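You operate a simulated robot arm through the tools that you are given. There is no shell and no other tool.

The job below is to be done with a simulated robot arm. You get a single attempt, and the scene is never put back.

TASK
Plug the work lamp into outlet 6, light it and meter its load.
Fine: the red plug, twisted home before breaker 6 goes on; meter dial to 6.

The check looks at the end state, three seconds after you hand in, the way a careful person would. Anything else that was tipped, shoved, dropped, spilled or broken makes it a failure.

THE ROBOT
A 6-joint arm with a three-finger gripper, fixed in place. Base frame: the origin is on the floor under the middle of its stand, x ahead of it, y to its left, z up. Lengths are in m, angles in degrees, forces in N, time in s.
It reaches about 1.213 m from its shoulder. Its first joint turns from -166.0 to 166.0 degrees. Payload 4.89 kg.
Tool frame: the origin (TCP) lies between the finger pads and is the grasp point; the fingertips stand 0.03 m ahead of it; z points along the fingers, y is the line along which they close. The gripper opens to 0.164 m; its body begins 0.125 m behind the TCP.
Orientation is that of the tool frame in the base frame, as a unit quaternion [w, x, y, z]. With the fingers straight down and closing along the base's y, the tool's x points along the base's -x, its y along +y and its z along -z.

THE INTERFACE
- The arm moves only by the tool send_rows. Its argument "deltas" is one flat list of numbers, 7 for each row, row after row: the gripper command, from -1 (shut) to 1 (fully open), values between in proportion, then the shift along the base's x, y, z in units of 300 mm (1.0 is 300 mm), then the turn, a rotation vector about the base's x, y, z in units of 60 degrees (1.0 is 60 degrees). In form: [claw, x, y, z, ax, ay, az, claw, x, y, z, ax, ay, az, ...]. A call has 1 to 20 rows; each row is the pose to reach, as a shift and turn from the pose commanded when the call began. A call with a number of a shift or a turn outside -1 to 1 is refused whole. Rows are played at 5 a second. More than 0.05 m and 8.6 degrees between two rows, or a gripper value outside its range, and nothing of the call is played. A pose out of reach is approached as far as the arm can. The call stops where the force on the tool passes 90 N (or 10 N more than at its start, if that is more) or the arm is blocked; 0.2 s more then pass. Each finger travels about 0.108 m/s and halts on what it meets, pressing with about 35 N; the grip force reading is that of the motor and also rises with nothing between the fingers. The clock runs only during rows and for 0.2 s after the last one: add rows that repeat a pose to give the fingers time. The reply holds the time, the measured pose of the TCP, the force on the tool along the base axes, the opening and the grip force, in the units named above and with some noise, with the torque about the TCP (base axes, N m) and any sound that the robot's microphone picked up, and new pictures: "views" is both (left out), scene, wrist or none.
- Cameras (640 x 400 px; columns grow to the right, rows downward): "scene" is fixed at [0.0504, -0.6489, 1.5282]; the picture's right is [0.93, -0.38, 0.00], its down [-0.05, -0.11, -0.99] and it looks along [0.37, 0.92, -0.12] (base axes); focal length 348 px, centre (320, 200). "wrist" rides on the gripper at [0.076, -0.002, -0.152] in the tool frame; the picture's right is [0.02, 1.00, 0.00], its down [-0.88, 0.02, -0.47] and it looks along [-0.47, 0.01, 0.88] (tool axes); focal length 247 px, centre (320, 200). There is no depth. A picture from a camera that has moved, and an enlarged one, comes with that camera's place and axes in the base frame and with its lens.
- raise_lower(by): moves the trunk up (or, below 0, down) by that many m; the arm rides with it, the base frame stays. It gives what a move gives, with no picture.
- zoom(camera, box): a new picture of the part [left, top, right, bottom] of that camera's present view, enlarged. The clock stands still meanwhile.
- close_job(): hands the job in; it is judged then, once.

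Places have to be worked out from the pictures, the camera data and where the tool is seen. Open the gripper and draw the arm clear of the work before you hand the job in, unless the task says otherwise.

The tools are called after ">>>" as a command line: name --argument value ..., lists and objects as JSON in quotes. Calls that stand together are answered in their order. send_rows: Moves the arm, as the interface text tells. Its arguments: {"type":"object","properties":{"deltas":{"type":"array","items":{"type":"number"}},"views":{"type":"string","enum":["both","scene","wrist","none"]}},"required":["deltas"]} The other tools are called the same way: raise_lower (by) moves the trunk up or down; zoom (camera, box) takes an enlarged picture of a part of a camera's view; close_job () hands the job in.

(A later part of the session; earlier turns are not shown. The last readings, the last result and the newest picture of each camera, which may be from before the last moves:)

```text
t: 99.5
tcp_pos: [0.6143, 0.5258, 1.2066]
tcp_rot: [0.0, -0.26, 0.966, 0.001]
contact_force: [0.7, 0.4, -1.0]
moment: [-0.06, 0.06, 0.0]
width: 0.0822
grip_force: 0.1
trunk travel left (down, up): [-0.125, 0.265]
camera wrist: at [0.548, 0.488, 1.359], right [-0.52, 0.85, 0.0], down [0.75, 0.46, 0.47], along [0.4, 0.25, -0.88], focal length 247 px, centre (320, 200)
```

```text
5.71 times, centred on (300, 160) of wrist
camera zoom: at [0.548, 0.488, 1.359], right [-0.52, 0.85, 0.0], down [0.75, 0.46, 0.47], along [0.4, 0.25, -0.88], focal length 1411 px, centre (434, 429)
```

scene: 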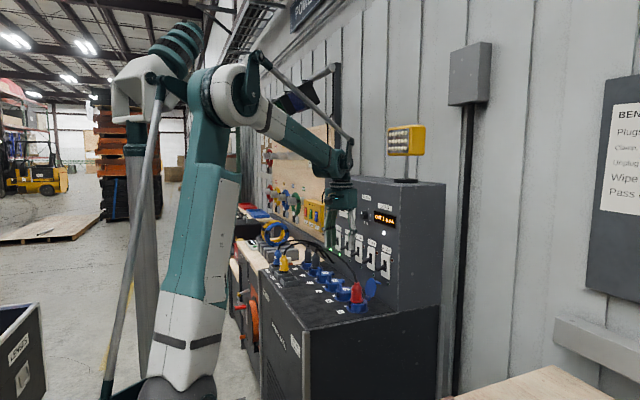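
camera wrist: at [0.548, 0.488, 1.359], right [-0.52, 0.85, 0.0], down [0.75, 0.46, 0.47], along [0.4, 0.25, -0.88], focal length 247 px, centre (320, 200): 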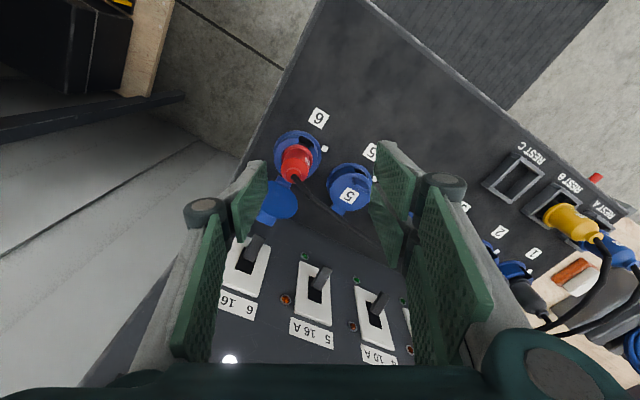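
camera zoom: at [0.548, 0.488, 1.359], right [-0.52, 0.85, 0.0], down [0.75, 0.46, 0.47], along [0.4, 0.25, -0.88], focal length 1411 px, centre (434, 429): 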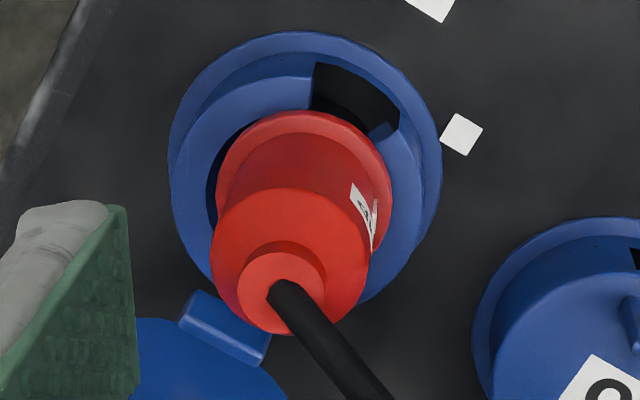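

The label/mark is indeed turned past the bench mark by ~15–18°. I descend around plug 6 (axis ≈ (0.6875, 0.525)) with the fingers open at yaw +30°.

>>> send_rows --deltas '[0, 0.08, -0.002, 0, 0, 0, 0, 0, 0.17, -0.004, 0, 0, 0, 0, 0, 0.244, -0.004, -0.06, 0, 0, 0, 0, 0.244, -0.004, -0.19, 0, 0, 0, 0, 0.244, -0.004, -0.32, 0, 0, 0, 0, 0.244, -0.004, -0.44, 0, 0, 0, 0, 0.244, -0.004, -0.54, 0, 0, 0, 0, 0.244, -0.004, -0.62, 0, 0, 0, 0, 0.244, -0.004, -0.665, 0, 0, 0, 0, 0.244, -0.004, -0.665, 0, 0, 0]' --views "both"

>>> zoom --camera "wrist" --box '[250, 70, 390, 230]'

>>> zoom --camera "scene" --box '[340, 240, 400, 315]'

```text
t: 101.7
tcp_pos: [0.6878, 0.525, 1.0063]
tcp_rot: [0.0, -0.258, 0.966, 0.0]
contact_force: [0.8, 0.3, 0.0]
moment: [-0.02, 0.02, -0.02]
width: 0.0819
grip_force: 0.1
trunk travel left (down, up): [-0.125, 0.265]
camera wrist: at [0.6206, 0.4858, 1.1591], right [-0.52, 0.85, 0.0], down [0.75, 0.46, 0.47], along [0.4, 0.25, -0.88], focal length 247 px, centre (320, 200)
```

scene: 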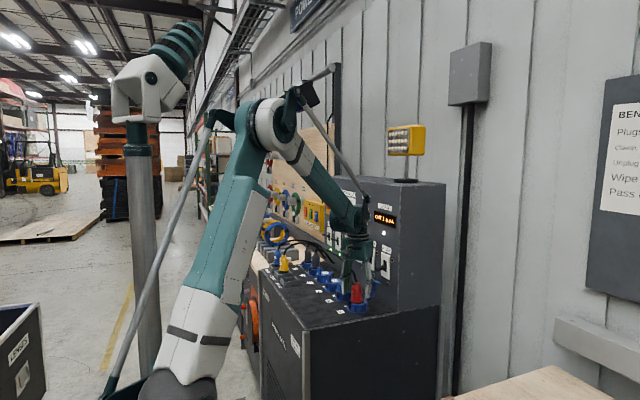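
wrist: 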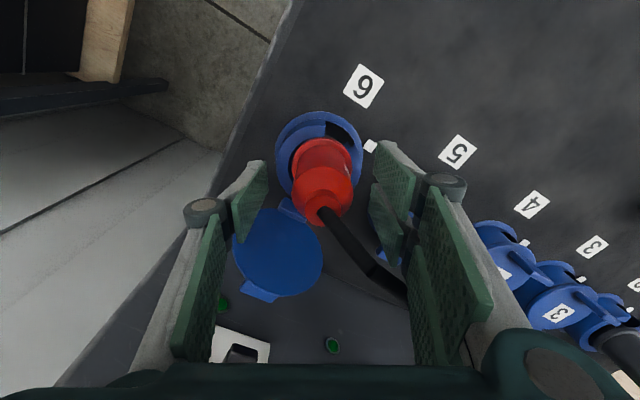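

```text
2.50 times, centred on (320, 150) of wrist
camera zoom: at [0.6206, 0.4858, 1.1591], right [-0.52, 0.85, 0.0], down [0.75, 0.46, 0.47], along [0.4, 0.25, -0.88], focal length 617 px, centre (320, 325)
```

zoom: 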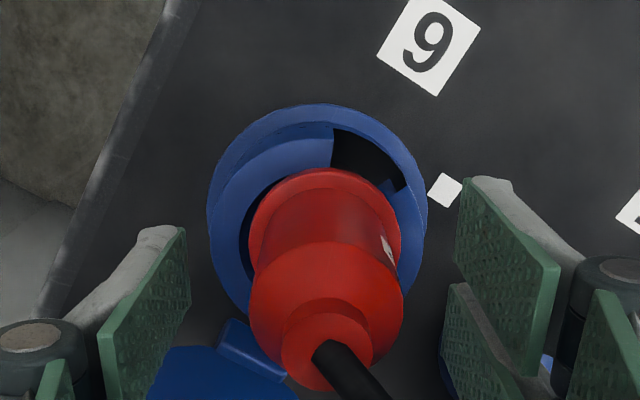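

```text
5.33 times, centred on (370, 278) of scene
camera zoom: at [0.0504, -0.6489, 1.5282], right [0.93, -0.38, 0.0], down [-0.05, -0.11, -0.99], along [0.37, 0.92, -0.12], focal length 1855 px, centre (53, -213)
```

zoom: 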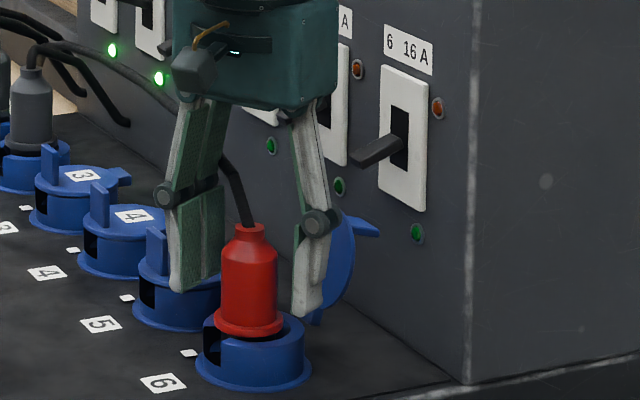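

I zoom in on the white patch visible at the plug's right edge to pin its current angle.

>>> zoom --camera "wrist" --box '[285, 130, 365, 200]'

>>> zoom --camera "scene" --box '[350, 275, 375, 305]'

```text
5.71 times, centred on (325, 165) of wrist
camera zoom: at [0.6206, 0.4858, 1.1591], right [-0.52, 0.85, 0.0], down [0.75, 0.46, 0.47], along [0.4, 0.25, -0.88], focal length 1411 px, centre (291, 400)
```

zoom: 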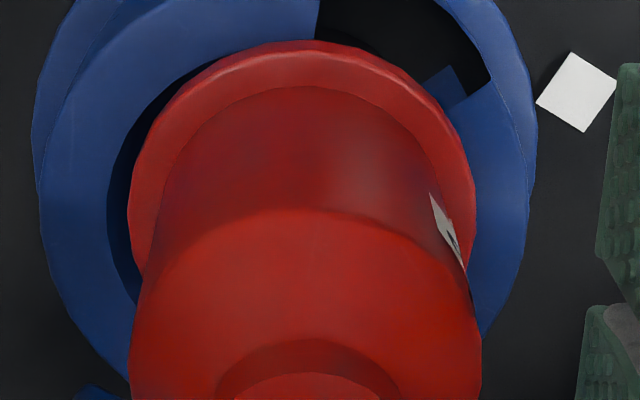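

```text
13.33 times, centred on (362, 290) of scene
camera zoom: at [0.0504, -0.6489, 1.5282], right [0.93, -0.38, 0.0], down [-0.05, -0.11, -0.99], along [0.37, 0.92, -0.12], focal length 4637 px, centre (-247, -1000)
```

zoom: 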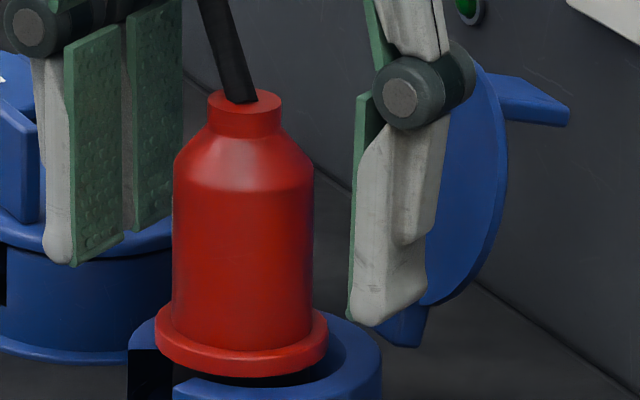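

With breaker 6 off now, I look at the lamp again to compare it with the earlier breaker-on picture.

>>> zoom --camera "scene" --box '[380, 115, 430, 165]'

>>> zoom --camera "wrist" --box '[260, 100, 380, 220]'

```text
8.00 times, centred on (405, 140) of scene
camera zoom: at [0.0504, -0.6489, 1.5282], right [0.93, -0.38, 0.0], down [-0.05, -0.11, -0.99], along [0.37, 0.92, -0.12], focal length 2782 px, centre (-360, 680)
```

zoom: 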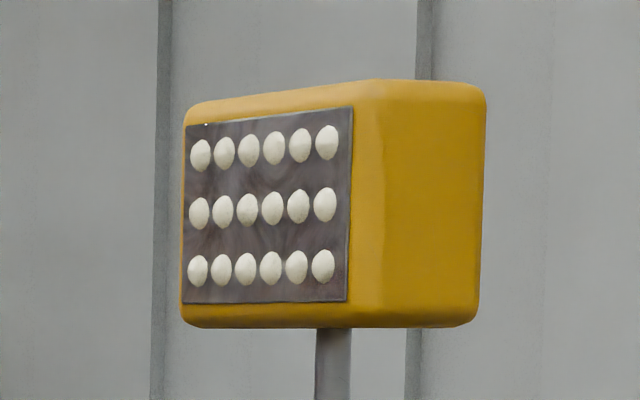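

```text
3.33 times, centred on (320, 160) of wrist
camera zoom: at [0.6206, 0.4858, 1.1591], right [-0.52, 0.85, 0.0], down [0.75, 0.46, 0.47], along [0.4, 0.25, -0.88], focal length 823 px, centre (320, 333)
```

zoom: 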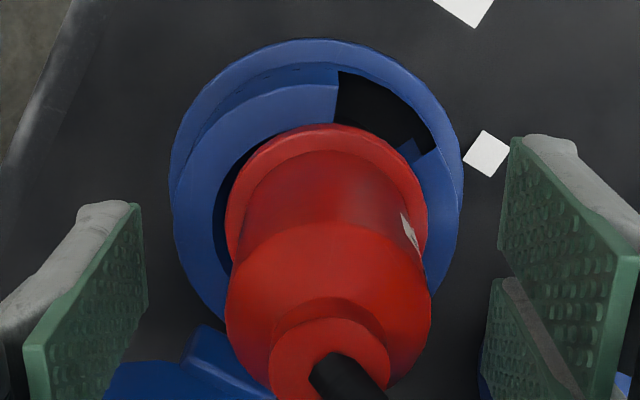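

The lamp was indeed not lit with the breaker on. I compare insertion depth precisely: same-scale close-ups of plug 2 and of the red plug from the scene camera.

>>> zoom --camera "scene" --box '[308, 245, 334, 279]'

>>> zoom --camera "scene" --box '[345, 278, 375, 317]'

```text
11.76 times, centred on (321, 262) of scene
camera zoom: at [0.0504, -0.6489, 1.5282], right [0.93, -0.38, 0.0], down [-0.05, -0.11, -0.99], along [0.37, 0.92, -0.12], focal length 4091 px, centre (308, -529)
```

zoom: 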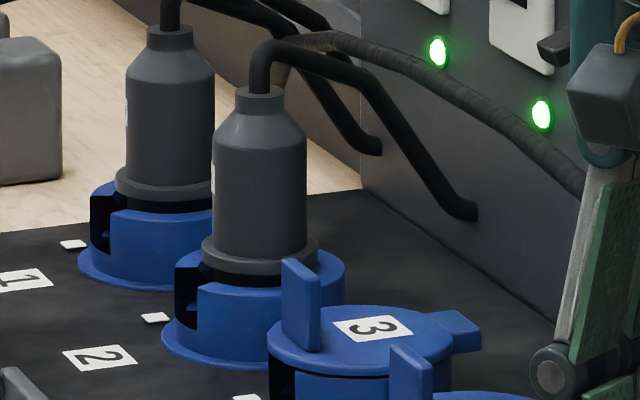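

```text
10.26 times, centred on (360, 298) of scene
camera zoom: at [0.0504, -0.6489, 1.5282], right [0.93, -0.38, 0.0], down [-0.05, -0.11, -0.99], along [0.37, 0.92, -0.12], focal length 3567 px, centre (-90, -800)
```

zoom: 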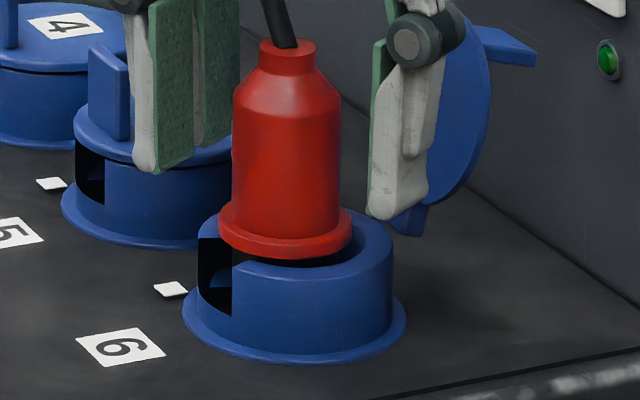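

Depth is the same as plug 2, so only the twist angle is off. I grip the plug again and turn it back counter-clockwise by about 25°.

>>> send_rows --deltas '[-0.4, 0, 0, 0, 0, 0, 0, -1, 0, 0, 0, 0, 0, 0, -1, 0, 0, 0, 0, 0, 0, -1, -0.001, 0.001, 0, 0, 0, 0.1, -1, -0.002, 0.003, 0, 0, 0, 0.2, -1, -0.003, 0.004, 0, 0, 0, 0.3, -1, -0.0043, 0.005, 0, 0, 0, 0.4167, -1, -0.0043, 0.005, 0, 0, 0, 0.4167]' --views "wrist"

>>> zoom --camera "wrist" --box '[260, 100, 380, 220]'

```text
t: 103.5
tcp_pos: [0.687, 0.5266, 1.0074]
tcp_rot: [0.0, -0.462, 0.887, 0.0]
contact_force: [14.4, -8.4, -6.8]
moment: [-0.36, -0.71, -0.01]
width: 0.0403
grip_force: 35.2
trunk travel left (down, up): [-0.125, 0.265]
camera wrist: at [0.6435, 0.4635, 1.1595], right [-0.83, 0.56, 0.0], down [0.49, 0.73, 0.47], along [0.26, 0.39, -0.88], focal length 247 px, centre (320, 200)
```

wrist: 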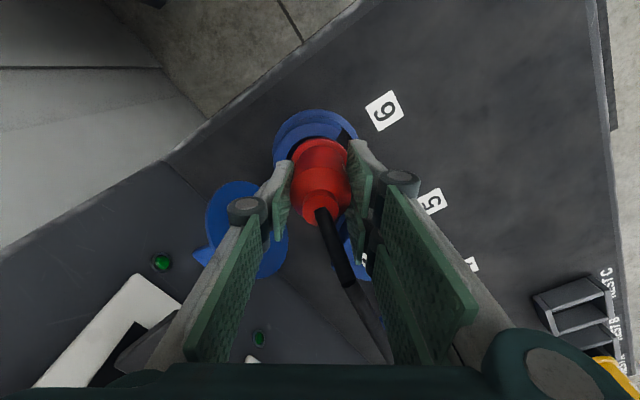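

```text
3.33 times, centred on (320, 160) of wrist
camera zoom: at [0.6435, 0.4635, 1.1595], right [-0.83, 0.56, 0.0], down [0.49, 0.73, 0.47], along [0.26, 0.39, -0.88], focal length 823 px, centre (320, 333)
```

zoom: 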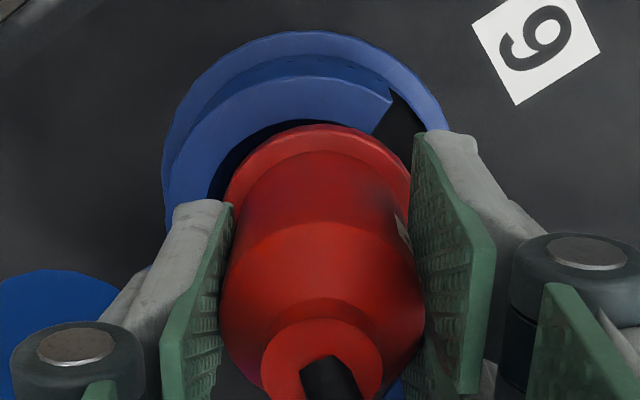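

The plug turned with the gripper. I release it, rise straight up and go to the side view to check the mark.

>>> send_rows --deltas '[-0.5, 0, 0, 0, 0, 0, 0, 0, 0, 0, 0, 0, 0, 0, 0, 0, 0, 0.06, 0, 0, 0, 0, 0, 0, 0.14, 0, 0, 0, 0, 0, 0, 0.26, 0, 0, 0, 0, 0, 0, 0.4, 0, 0, 0, 0, 0, 0, 0.54, 0, 0, 0, 0, -0.08, 0.06, 0.63, 0, 0, -0.1, 0, -0.16, 0.14, 0.71, 0, 0, -0.21, 0, -0.25, 0.24, 0.77, 0, 0, -0.32, 0, -0.34, 0.35, 0.8, 0, 0, -0.43, 0, -0.42, 0.47, 0.8, 0, 0, -0.55, 0, -0.49, 0.6, 0.8, 0, 0, -0.67, -0.5, -0.53, 0.74, 0.8, 0, 0, -0.79, -1, -0.555, 0.88, 0.8, 0, 0, -0.91, -1, -0.555, 1.0, 0.8, 0, 0, -0.917, -1, -0.555, 1.0, 0.8, 0, 0, -0.917]' --views "wrist"

>>> zoom --camera "wrist" --box '[110, 150, 220, 240]'

```text
t: 107.1
tcp_pos: [0.5189, 0.8276, 1.2475]
tcp_rot: [0.0, -0.001, 1.0, 0.001]
contact_force: [0.8, 0.7, -0.8]
moment: [-0.13, 0.06, -0.02]
width: 0.0
grip_force: 35.4
trunk travel left (down, up): [-0.125, 0.265]
camera wrist: at [0.4416, 0.8277, 1.3991], right [-0.02, 1.0, 0.0], down [0.88, 0.02, 0.47], along [0.47, 0.01, -0.88], focal length 247 px, centre (320, 200)
```

wrist: 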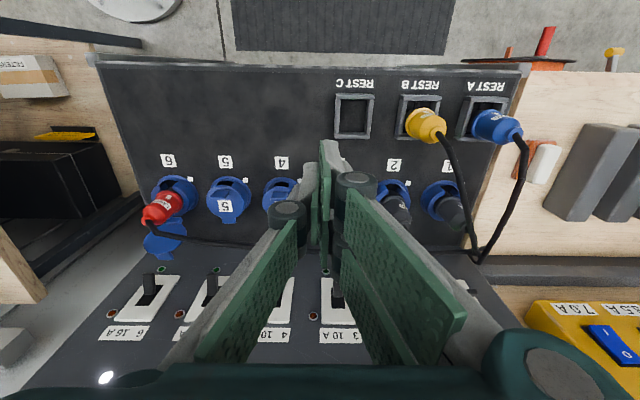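

```text
4.44 times, centred on (165, 195) of wrist
camera zoom: at [0.4416, 0.8277, 1.3991], right [-0.02, 1.0, 0.0], down [0.88, 0.02, 0.47], along [0.47, 0.01, -0.88], focal length 1098 px, centre (1009, 222)
```

zoom: 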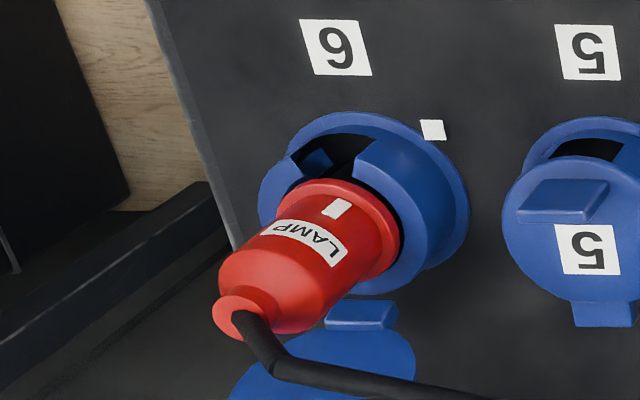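

Now the mark points to ≈156° — it moved on its own after release, apparently tugged by the cable. I wait a couple of seconds in place to see whether it is still drifting.

>>> send_rows --deltas '[-1, 0, 0, 0, 0, 0, 0, -1, 0, 0, 0, 0, 0, 0, -1, 0, 0, 0, 0, 0, 0, -1, 0, 0, 0, 0, 0, 0, -1, 0, 0, 0, 0, 0, 0, -1, 0, 0, 0, 0, 0, 0, -1, 0, 0, 0, 0, 0, 0, -1, 0, 0, 0, 0, 0, 0, -1, 0, 0, 0, 0, 0, 0, -1, 0, 0, 0, 0, 0, 0, -1, 0, 0, 0, 0, 0, 0, -1, 0, 0, 0, 0, 0, 0, -1, 0, 0, 0, 0, 0, 0, -1, 0, 0, 0, 0, 0, 0, -1, 0, 0, 0, 0, 0, 0]' --views "wrist"

>>> zoom --camera "wrist" --box '[130, 165, 200, 225]'

```text
t: 110.3
tcp_pos: [0.5191, 0.8271, 1.2465]
tcp_rot: [0.0, 0.0, 1.0, 0.001]
contact_force: [-0.3, 0.6, 0.4]
moment: [0.0, 0.02, -0.01]
width: 0.0
grip_force: 35.3
trunk travel left (down, up): [-0.125, 0.265]
camera wrist: at [0.4416, 0.8265, 1.3996], right [-0.02, 1.0, 0.0], down [0.88, 0.02, 0.47], along [0.47, 0.01, -0.88], focal length 247 px, centre (320, 200)
```

wrist: 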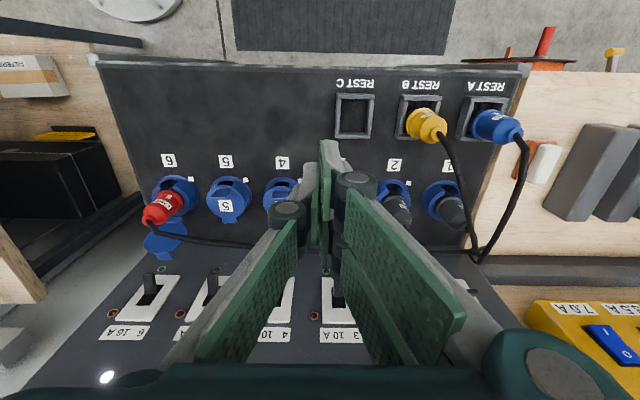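

```text
6.67 times, centred on (165, 195) of wrist
camera zoom: at [0.4416, 0.8265, 1.3996], right [-0.02, 1.0, 0.0], down [0.88, 0.02, 0.47], along [0.47, 0.01, -0.88], focal length 1646 px, centre (1353, 233)
```

zoom: 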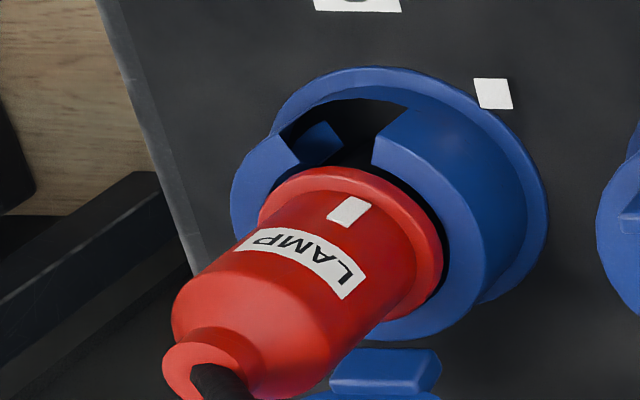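

Interesting: it drifted from ≈156° to ≈143°, i.e. the cable is gently turning it clockwise. The earlier torque readings (0.02→0.18→0.26 N·m beyond ~135°) suggest there is a stop at 45° that I had forced past. I wait longer to see whether it now settles at the bench mark by itself.

>>> send_rows --deltas '[-1, 0, 0, 0, 0, 0, 0, -1, 0, 0, 0, 0, 0, 0, -1, 0, 0, 0, 0, 0, 0, -1, 0, 0, 0, 0, 0, 0, -1, 0, 0, 0, 0, 0, 0, -1, 0, 0, 0, 0, 0, 0, -1, 0, 0, 0, 0, 0, 0, -1, 0, 0, 0, 0, 0, 0, -1, 0, 0, 0, 0, 0, 0, -1, 0, 0, 0, 0, 0, 0, -1, 0, 0, 0, 0, 0, 0, -1, 0, 0, 0, 0, 0, 0, -1, 0, 0, 0, 0, 0, 0, -1, 0, 0, 0, 0, 0, 0, -1, 0, 0, 0, 0, 0, 0, -1, 0, 0, 0, 0, 0, 0, -1, 0, 0, 0, 0, 0, 0, -1, 0, 0, 0, 0, 0, 0, -1, 0, 0, 0, 0, 0, 0, -1, 0, 0, 0, 0, 0, 0]' --views "wrist"

>>> zoom --camera "wrist" --box '[130, 165, 200, 225]'

```text
t: 114.5
tcp_pos: [0.5192, 0.8271, 1.2455]
tcp_rot: [0.0, 0.0, 1.0, 0.0]
contact_force: [-0.3, 1.1, -0.4]
moment: [0.03, 0.0, 0.0]
width: 0.0001
grip_force: 35.2
trunk travel left (down, up): [-0.125, 0.265]
camera wrist: at [0.4416, 0.8265, 1.3996], right [-0.02, 1.0, 0.0], down [0.88, 0.02, 0.47], along [0.47, 0.01, -0.88], focal length 247 px, centre (320, 200)
```

wrist: 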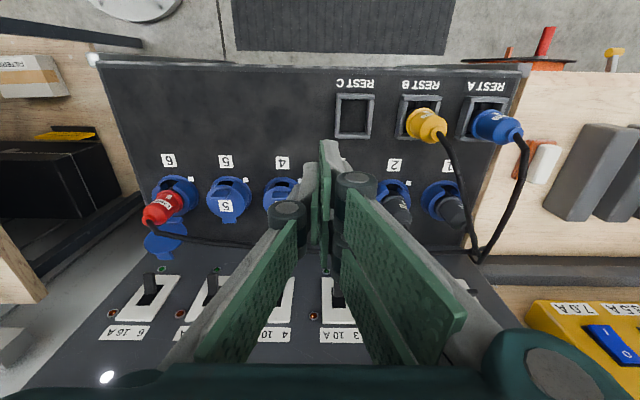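

```text
6.67 times, centred on (165, 195) of wrist
camera zoom: at [0.4416, 0.8265, 1.3996], right [-0.02, 1.0, 0.0], down [0.88, 0.02, 0.47], along [0.47, 0.01, -0.88], focal length 1646 px, centre (1353, 233)
```

zoom: 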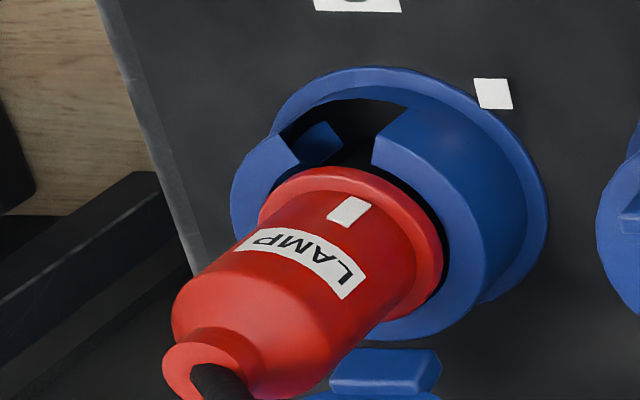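

The plug hasn't moved at all in 4 s, so it is static (my first reading of 156° was just coarse). I zoom further to measure the mark more accurately.

>>> zoom --camera "wrist" --box '[148, 172, 192, 212]'

>>> zoom --camera "wrist" --box '[365, 170, 425, 225]'

```text
10.00 times, centred on (170, 192) of wrist
camera zoom: at [0.4416, 0.8265, 1.3996], right [-0.02, 1.0, 0.0], down [0.88, 0.02, 0.47], along [0.47, 0.01, -0.88], focal length 2470 px, centre (1820, 280)
```

zoom: 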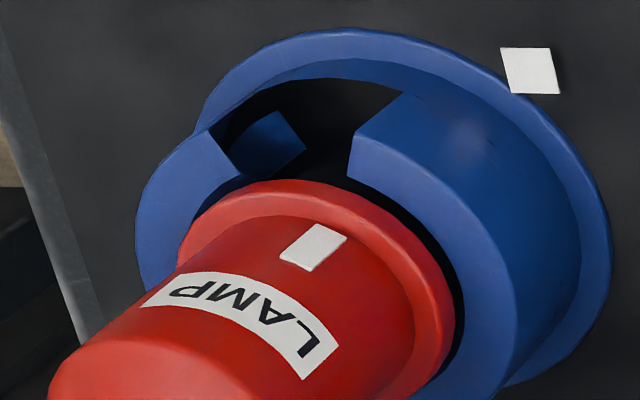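

```text
7.27 times, centred on (395, 198) of wrist
camera zoom: at [0.4416, 0.8265, 1.3996], right [-0.02, 1.0, 0.0], down [0.88, 0.02, 0.47], along [0.47, 0.01, -0.88], focal length 1796 px, centre (-226, 218)
```

zoom: 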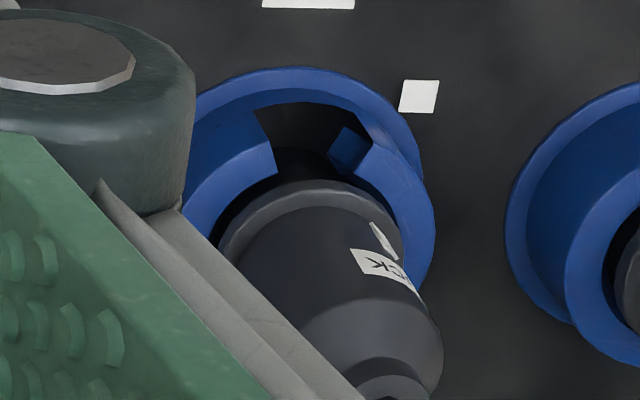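

With a consistent calibration (collar and bench mark in the same image) the plug's mark is now at ≈144°, bench mark 134°; earlier it was ≈123°. So it stays where I leave it and needs about 10° more clockwise. I return above the plug at yaw +30°.

>>> send_rows --deltas '[-1, 0.03, -0.1, 0, 0, 0, 0.05, -1, 0.07, -0.22, 0, 0, 0, 0.1, -1, 0.12, -0.34, 0, 0, 0, 0.15, -0.5, 0.18, -0.46, 0, 0, 0, 0.22, 0, 0.24, -0.58, 0, 0, 0, 0.29, 0, 0.3, -0.7, 0, 0, 0, 0.36, 0, 0.37, -0.81, 0, 0, 0, 0.43, 0, 0.44, -0.9, -0.03, 0, 0, 0.5, 0, 0.51, -0.97, -0.09, 0, 0, 0.5, 0, 0.56, -1.0, -0.155, 0, 0, 0.5, 0, 0.56, -1.0, -0.155, 0, 0, 0.5]' --views "none"

>>> send_rows --deltas '[0, 0.002, -0.005, -0.12, 0, 0, 0, 0, 0.004, -0.008, -0.25, 0, 0, 0, 0, 0.004, -0.008, -0.37, 0, 0, 0, 0, 0.004, -0.008, -0.48, 0, 0, 0, 0, 0.004, -0.008, -0.57, 0, 0, 0, 0, 0.004, -0.008, -0.635, 0, 0, 0, 0, 0.004, -0.008, -0.635, 0, 0, 0]' --views "wrist"

>>> zoom --camera "wrist" --box '[260, 100, 380, 220]'

```text
t: 116.9
tcp_pos: [0.6883, 0.5273, 1.2002]
tcp_rot: [0.0, -0.259, 0.966, 0.0]
contact_force: [0.1, 0.1, -0.6]
moment: [-0.02, 0.06, -0.04]
width: 0.0818
grip_force: 0.1
trunk travel left (down, up): [-0.125, 0.265]
```

```text
t: 118.5
tcp_pos: [0.688, 0.5228, 1.0112]
tcp_rot: [0.001, -0.259, 0.966, 0.0]
contact_force: [0.2, 0.8, 0.1]
moment: [-0.03, 0.07, 0.01]
width: 0.082
grip_force: 0.0
trunk travel left (down, up): [-0.125, 0.265]
camera wrist: at [0.6218, 0.4856, 1.1629], right [-0.52, 0.86, 0.0], down [0.75, 0.46, 0.47], along [0.4, 0.25, -0.88], focal length 247 px, centre (320, 200)
```

wrist: 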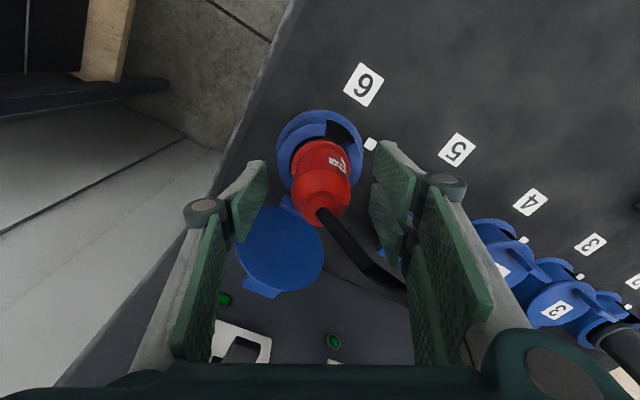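

```text
3.33 times, centred on (320, 160) of wrist
camera zoom: at [0.6218, 0.4856, 1.1629], right [-0.52, 0.86, 0.0], down [0.75, 0.46, 0.47], along [0.4, 0.25, -0.88], focal length 823 px, centre (320, 333)
```

zoom: 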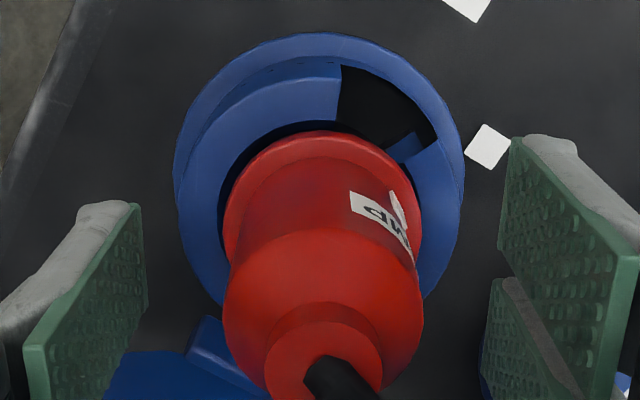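

From here too the mark reads ≈145°. I grip and turn it 10° clockwise.

>>> send_rows --deltas '[-0.4, 0, 0, 0, 0, 0, 0, -1, 0, 0, 0, 0, 0, 0, -1, 0, 0, 0, 0, 0, 0, -1, 0, 0, 0, 0, 0, -0.06, -1, 0, 0, 0, 0, 0, -0.12, -1, 0, 0, 0, 0, 0, -0.17, -1, 0, 0, 0, 0, 0, -0.17]' --views "none"

>>> send_rows --deltas '[-0.5, 0, 0, 0, 0, 0, 0, 0, 0, 0, 0, 0, 0, 0, 0, 0, 0, 0, 0, 0, 0.17, 0, 0, 0, 0, 0, 0, 0.17]' --views "wrist"

>>> zoom --camera "wrist" --box '[260, 100, 380, 220]'

```text
t: 120.1
tcp_pos: [0.6895, 0.524, 1.0112]
tcp_rot: [0.0, -0.172, 0.985, 0.0]
contact_force: [0.5, -0.2, 3.1]
moment: [-0.07, 0.0, -0.01]
width: 0.0406
grip_force: 34.9
trunk travel left (down, up): [-0.125, 0.265]
```

```text
refused: row 3 steps farther than a row can; nothing moved
```

```text
3.33 times, centred on (320, 160) of wrist
camera zoom: at [0.6157, 0.4976, 1.1631], right [-0.36, 0.93, 0.0], down [0.82, 0.32, 0.47], along [0.44, 0.17, -0.88], focal length 823 px, centre (320, 333)
```

zoom: 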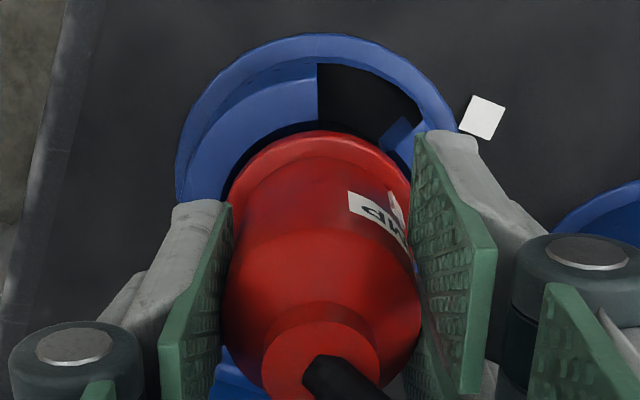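

It turned freely by 10° (no stop torque), which should bring the mark to ≈135°. I press down lightly to be sure it's seated, then release and check.

>>> send_rows --deltas '[-1, 0, 0, -0.008, 0, 0, 0, -1, 0, 0, -0.014, 0, 0, 0, -1, 0, 0, -0.014, 0, 0, 0, -0.5, 0, 0, -0.01, 0, 0, 0, 0, 0, 0, 0, 0, 0, 0, 0, 0, 0, 0, 0, 0, 0.08, 0, 0, 0, 0, 0, 0, 0.167, 0, 0, 0, 0, 0, 0, 0.167]' --views "wrist"

>>> zoom --camera "wrist" --box '[260, 100, 380, 220]'

```text
t: 121.9
tcp_pos: [0.6881, 0.524, 1.0107]
tcp_rot: [0.0, -0.259, 0.966, 0.0]
contact_force: [0.3, -0.4, -0.1]
moment: [-0.03, -0.04, -0.01]
width: 0.0821
grip_force: 0.1
trunk travel left (down, up): [-0.125, 0.265]
camera wrist: at [0.622, 0.4856, 1.1628], right [-0.52, 0.86, 0.0], down [0.75, 0.45, 0.47], along [0.41, 0.24, -0.88], focal length 247 px, centre (320, 200)
```

wrist: 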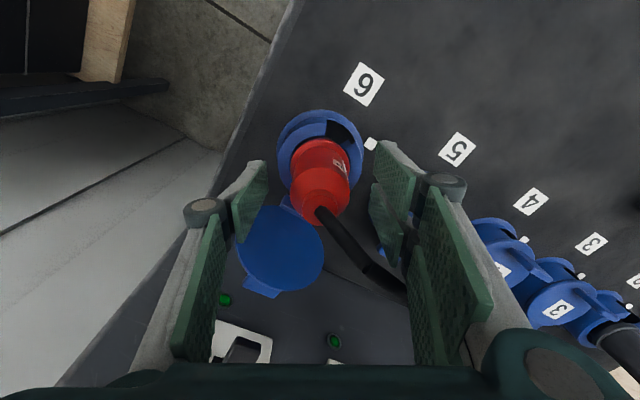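

```text
3.33 times, centred on (320, 160) of wrist
camera zoom: at [0.622, 0.4856, 1.1628], right [-0.52, 0.86, 0.0], down [0.75, 0.45, 0.47], along [0.41, 0.24, -0.88], focal length 823 px, centre (320, 333)
```

zoom: 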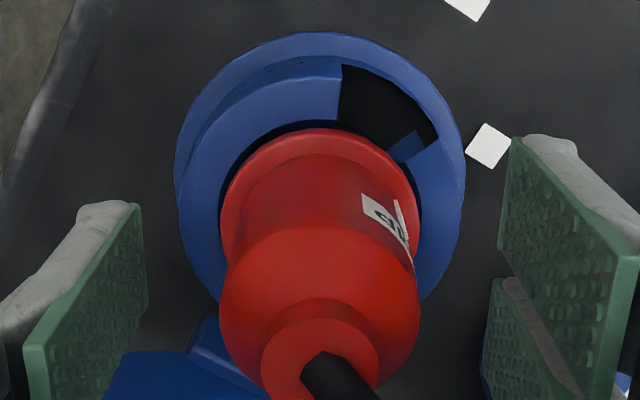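

The mark now reads ≈134–137°, on the bench mark. I rise straight up and go back to the pre-approach pose for breaker 6.

>>> send_rows --deltas '[0, 0, 0, 0.06, 0, 0, 0, 0, 0, 0, 0.14, 0, 0, 0, 0, 0, 0, 0.26, 0, 0, 0, 0, 0, 0, 0.4, 0, 0, 0, 0, 0, 0, 0.54, 0, 0, 0, 0, -0.1, 0, 0.62, 0, 0, 0, 0, -0.2, 0, 0.66, 0.029, -0.1085, -0.0503, 0, -0.22, 0, 0.63, 0.0581, -0.217, -0.1007, 0, -0.2, -0.003, 0.59, 0.0872, -0.3254, -0.151, -0.268, -0.18, -0.005, 0.56, 0.1163, -0.4339, -0.2013, -0.268, -0.16, -0.007, 0.53, 0.1453, -0.5424, -0.2517, -0.268, -0.14, -0.008, 0.5, 0.1744, -0.6509, -0.302, -0.268, -0.11, -0.01, 0.48, 0.2035, -0.7593, -0.3523, -0.268, -0.09, -0.01, 0.46, 0.2325, -0.8678, -0.4027, -0.268, -0.065, -0.01, 0.441, 0.2616, -0.9763, -0.453, -0.268, -0.065, -0.01, 0.441, 0.2616, -0.9763, -0.453]' --views "both"

>>> zoom --camera "wrist" --box '[260, 0, 400, 100]'

>>> zoom --camera "wrist" --box '[220, 80, 440, 280]'

```text
t: 125.3
tcp_pos: [0.6701, 0.5215, 1.1429]
tcp_rot: [0.501, 0.002, 0.865, 0.001]
contact_force: [-0.7, 0.6, -0.1]
moment: [0.0, 0.02, -0.04]
width: 0.06
grip_force: 0.0
trunk travel left (down, up): [-0.125, 0.265]
camera wrist: at [0.4983, 0.5208, 1.1523], right [-0.01, 1.0, -0.01], down [0.03, 0.02, 1.0], along [1.0, 0.01, -0.03], focal length 247 px, centre (320, 200)
```

scene: 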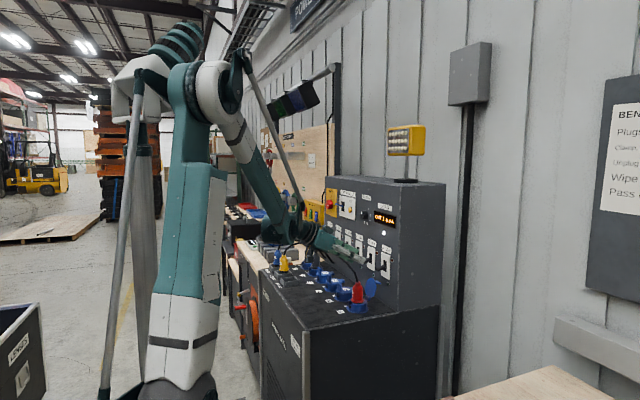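
wrist: 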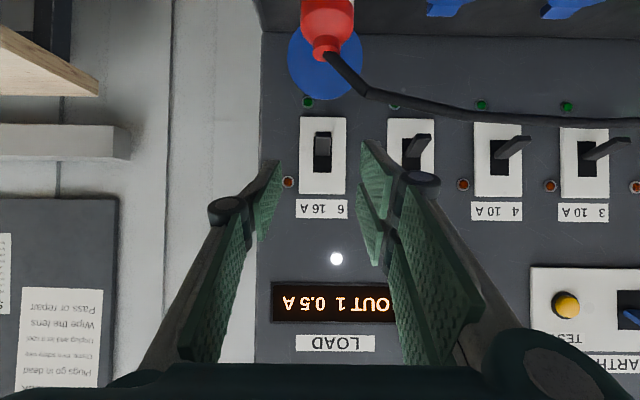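

```text
4.00 times, centred on (330, 50) of wrist
camera zoom: at [0.4983, 0.5208, 1.1523], right [-0.01, 1.0, -0.01], down [0.03, 0.02, 1.0], along [1.0, 0.01, -0.03], focal length 988 px, centre (280, 800)
```

zoom: 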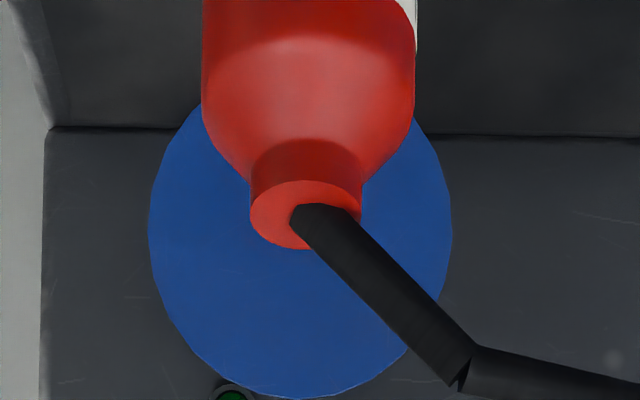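

```text
2.00 times, centred on (330, 180) of wrist
camera zoom: at [0.4983, 0.5208, 1.1523], right [-0.01, 1.0, -0.01], down [0.03, 0.02, 1.0], along [1.0, 0.01, -0.03], focal length 494 px, centre (300, 240)
```

zoom: 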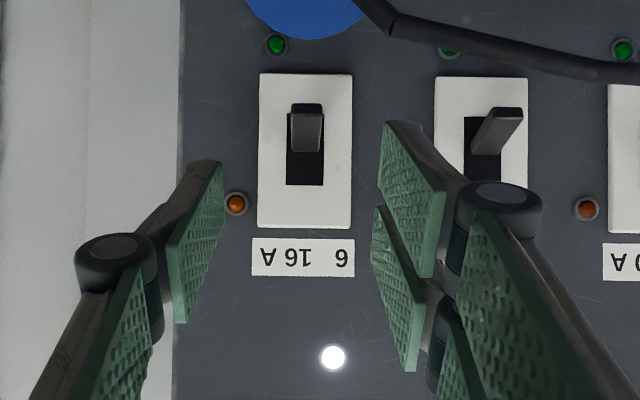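

I repeat the earlier successful sequence: advance so the fingertips straddle lever 6, close, and lift it on.

>>> send_rows --deltas '[-0.268, 0.07, 0.018, -0.04, 0, 0, 0, -0.268, 0.14, 0.018, -0.085, 0, 0, 0, -0.268, 0.2, 0.018, -0.13, 0, 0, 0, -0.268, 0.25, 0.018, -0.17, 0, 0, 0, -0.268, 0.29, 0.018, -0.206, 0, 0, 0, -0.268, 0.29, 0.018, -0.206, 0, 0, 0, -0.6, 0.29, 0.018, -0.206, 0, 0, 0, -1, 0.29, 0.018, -0.206, 0, 0, 0, -1, 0.29, 0.015, -0.206, 0, 0, 0, -1, 0.287, 0.012, -0.186, 0, 0, 0, -1, 0.285, 0.01, -0.166, 0, 0, 0, -1, 0.285, 0.01, -0.146, 0, 0, 0, -1, 0.286, 0.01, -0.126, 0, 0, 0, -1, 0.288, 0.01, -0.106, 0, 0, 0, -1, 0.288, 0.01, -0.09, 0, 0, 0, -1, 0.288, 0.01, -0.086, 0, 0, 0]' --views "both"

>>> zoom --camera "scene" --box '[380, 115, 430, 165]'

>>> zoom --camera "wrist" --box '[220, 60, 420, 240]'

```text
t: 128.7
tcp_pos: [0.7561, 0.5251, 1.1125]
tcp_rot: [0.499, 0.001, 0.867, 0.0]
contact_force: [-9.3, -3.1, -82.0]
moment: [-0.96, 2.83, -0.1]
width: 0.0178
grip_force: 45.1
trunk travel left (down, up): [-0.125, 0.265]
camera wrist: at [0.5856, 0.5247, 1.1232], right [-0.01, 1.0, -0.02], down [0.03, 0.02, 1.0], along [1.0, 0.01, -0.03], focal length 247 px, centre (320, 200)
```

scene: 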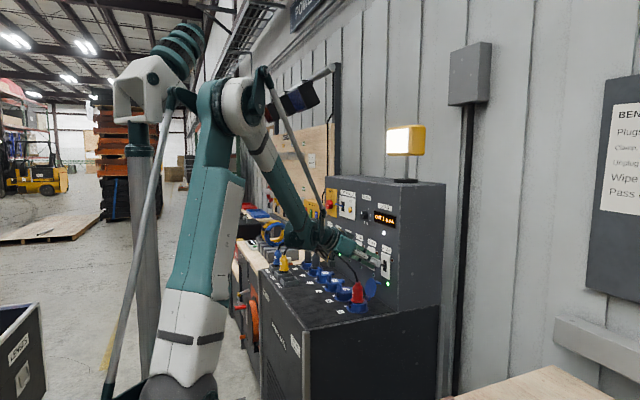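
wrist: 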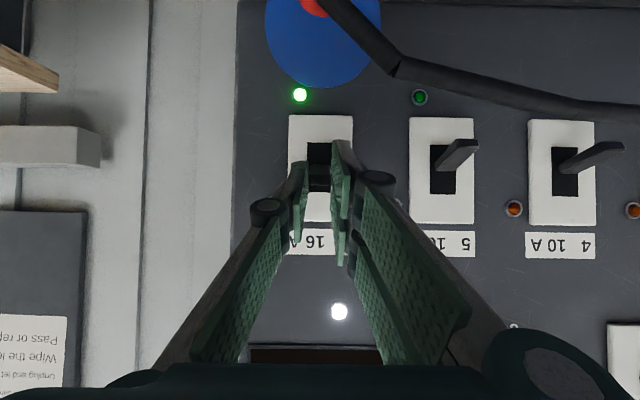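

```text
8.00 times, centred on (405, 140) of scene
camera zoom: at [0.0504, -0.6489, 1.5282], right [0.93, -0.38, 0.0], down [-0.05, -0.11, -0.99], along [0.37, 0.92, -0.12], focal length 2782 px, centre (-360, 680)
```

zoom: 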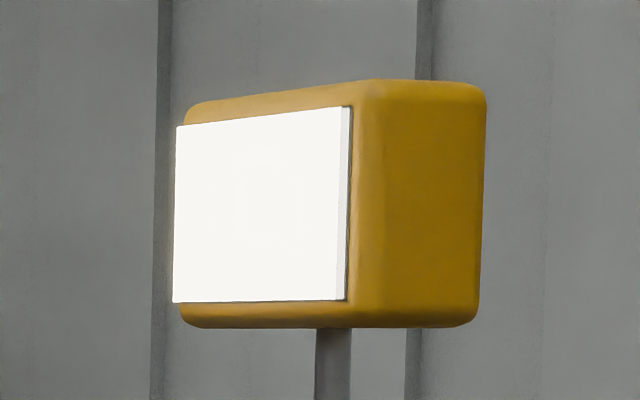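

```text
2.22 times, centred on (320, 150) of wrist
camera zoom: at [0.5856, 0.5247, 1.1232], right [-0.01, 1.0, -0.02], down [0.03, 0.02, 1.0], along [1.0, 0.01, -0.03], focal length 549 px, centre (320, 311)
```

zoom: 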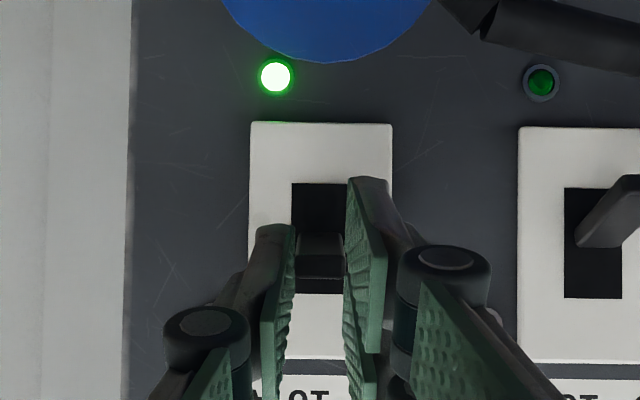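

The work lamp is lit. The lever is at its upper stop (82 N), so I open the fingers right away and withdraw.

>>> send_rows --deltas '[-0.6, 0, 0, -0.01, 0, 0, 0, -0.268, 0, 0, -0.01, 0, 0, 0, -0.268, 0, 0, -0.01, 0, 0, 0, -0.268, -0.08, 0, 0.04, 0, 0, 0, -0.268, -0.2, 0, 0.11, 0, 0, 0, -0.268, -0.32, 0, 0.19, 0, 0, 0, -0.268, -0.42, 0, 0.28, 0, 0, 0, -0.268, -0.5, 0, 0.38, 0, 0, 0, -0.268, -0.5, 0, 0.38, 0, 0, 0]' --views "both"

>>> zoom --camera "scene" --box '[330, 110, 450, 310]'

>>> zoom --camera "wrist" --box '[280, 20, 640, 300]'

```text
t: 130.7
tcp_pos: [0.6056, 0.5234, 1.23]
tcp_rot: [0.501, 0.001, 0.866, 0.001]
contact_force: [-0.4, -0.6, 0.2]
moment: [0.0, 0.0, 0.02]
width: 0.0601
grip_force: 0.0
trunk travel left (down, up): [-0.125, 0.265]
camera wrist: at [0.4339, 0.5235, 1.2402], right [-0.01, 1.0, -0.02], down [0.03, 0.02, 1.0], along [1.0, 0.01, -0.03], focal length 247 px, centre (320, 200)
```

scene: 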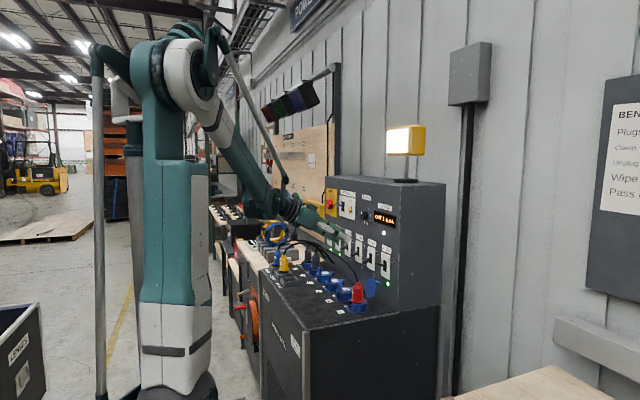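
wrist: 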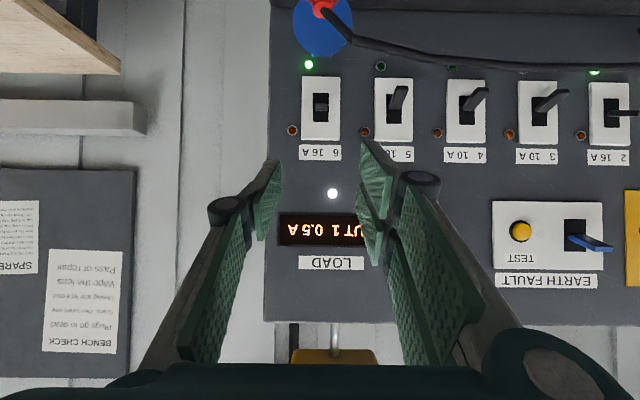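

```text
2.00 times, centred on (390, 210) of scene
camera zoom: at [0.0504, -0.6489, 1.5282], right [0.93, -0.38, 0.0], down [-0.05, -0.11, -0.99], along [0.37, 0.92, -0.12], focal length 696 px, centre (180, 180)
```

zoom: 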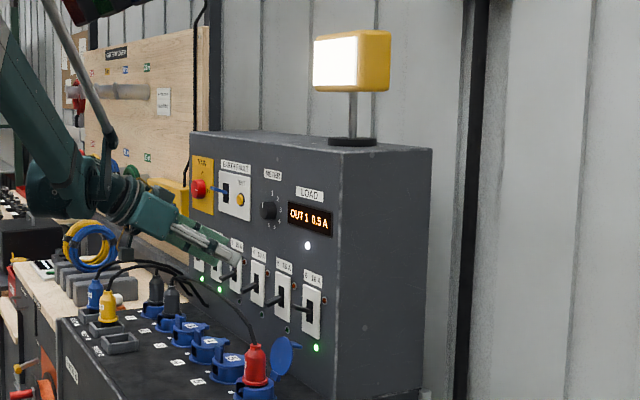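

```text
1.43 times, centred on (460, 160) of wrist
camera zoom: at [0.4339, 0.5235, 1.2402], right [-0.01, 1.0, -0.02], down [0.03, 0.02, 1.0], along [1.0, 0.01, -0.03], focal length 353 px, centre (120, 257)
```

zoom: 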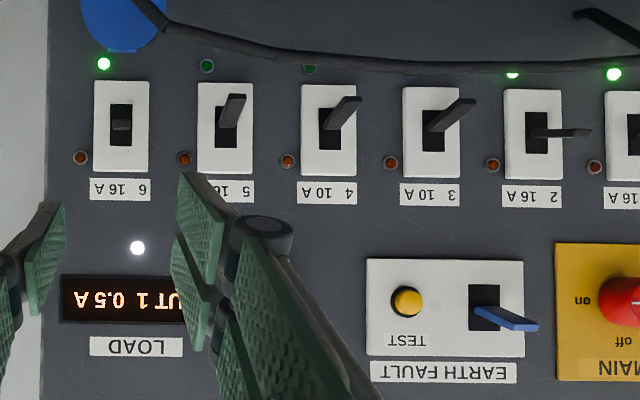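

Lamp lit, breaker 6 up, all stable. Next the meter dial (knob ≈ (0.78, 0.69, 1.27), ~35 mm wide): I bring the tool horizontal (pointing +x) in front of it to see it squarely.

>>> send_rows --deltas '[-0.2, 0.0, 0.1, 0.03, 0, -0.08, 0, 0, 0.02, 0.22, 0.06, 0, -0.16, 0, 0, 0.05, 0.33, 0.09, 0, -0.25, 0, 0, 0.09, 0.43, 0.11, 0, -0.34, 0, 0, 0.13, 0.5, 0.133, 0, -0.42, 0, 0, 0.16, 0.555, 0.133, 0, -0.5, 0, 0, 0.16, 0.555, 0.133, 0, -0.5, 0]' --views "both"

>>> zoom --camera "wrist" --box '[220, 120, 420, 300]'

```text
t: 132.3
tcp_pos: [0.6542, 0.6897, 1.2707]
tcp_rot: [0.708, 0.001, 0.707, 0.001]
contact_force: [0.8, 0.8, 0.4]
moment: [0.01, -0.01, -0.07]
width: 0.0821
grip_force: 0.1
trunk travel left (down, up): [-0.125, 0.265]
camera wrist: at [0.5006, 0.6902, 1.1941], right [0.0, 1.0, -0.02], down [-0.47, 0.02, 0.88], along [0.88, 0.01, 0.47], focal length 247 px, centre (320, 200)
```

scene: 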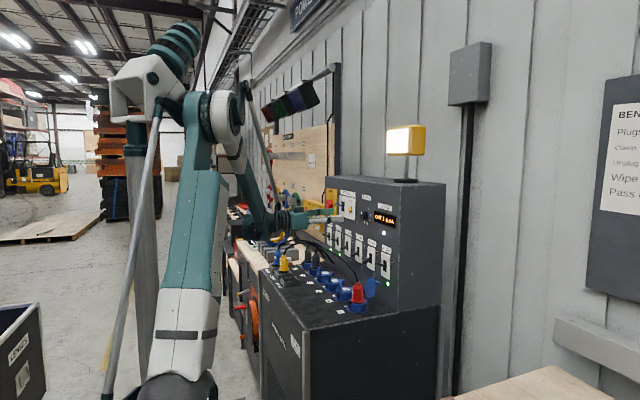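
wrist: 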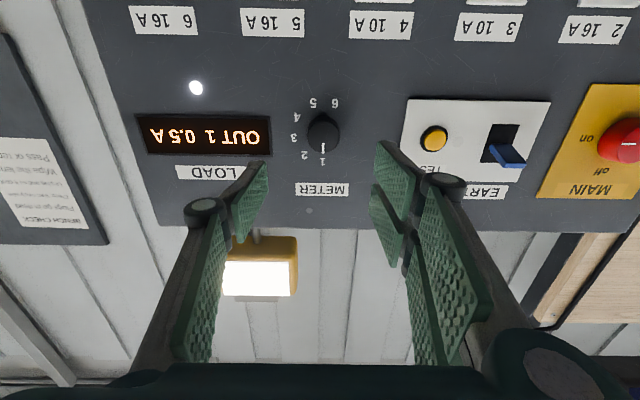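

```text
2.22 times, centred on (320, 210) of wrist
camera zoom: at [0.5006, 0.6902, 1.1941], right [0.0, 1.0, -0.02], down [-0.47, 0.02, 0.88], along [0.88, 0.01, 0.47], focal length 549 px, centre (320, 178)
```

zoom: 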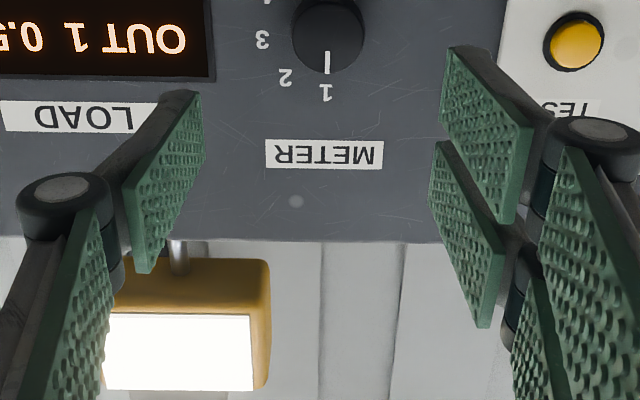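

I enlarge the dial to read the number positions and centre it.

>>> zoom --camera "wrist" --box '[275, 85, 375, 175]'

```text
4.44 times, centred on (325, 130) of wrist
camera zoom: at [0.5006, 0.6902, 1.1941], right [0.0, 1.0, -0.02], down [-0.47, 0.02, 0.88], along [0.88, 0.01, 0.47], focal length 1098 px, centre (298, 511)
```

zoom: 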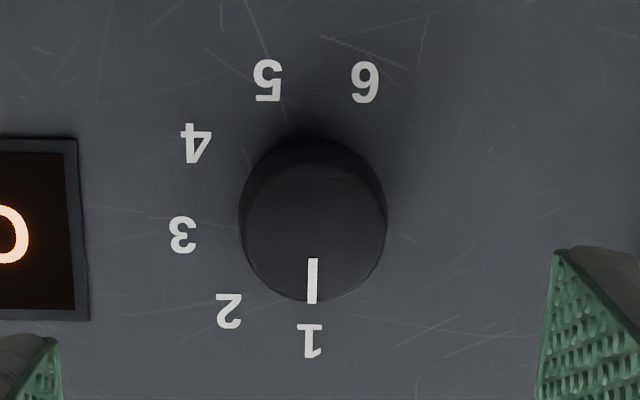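

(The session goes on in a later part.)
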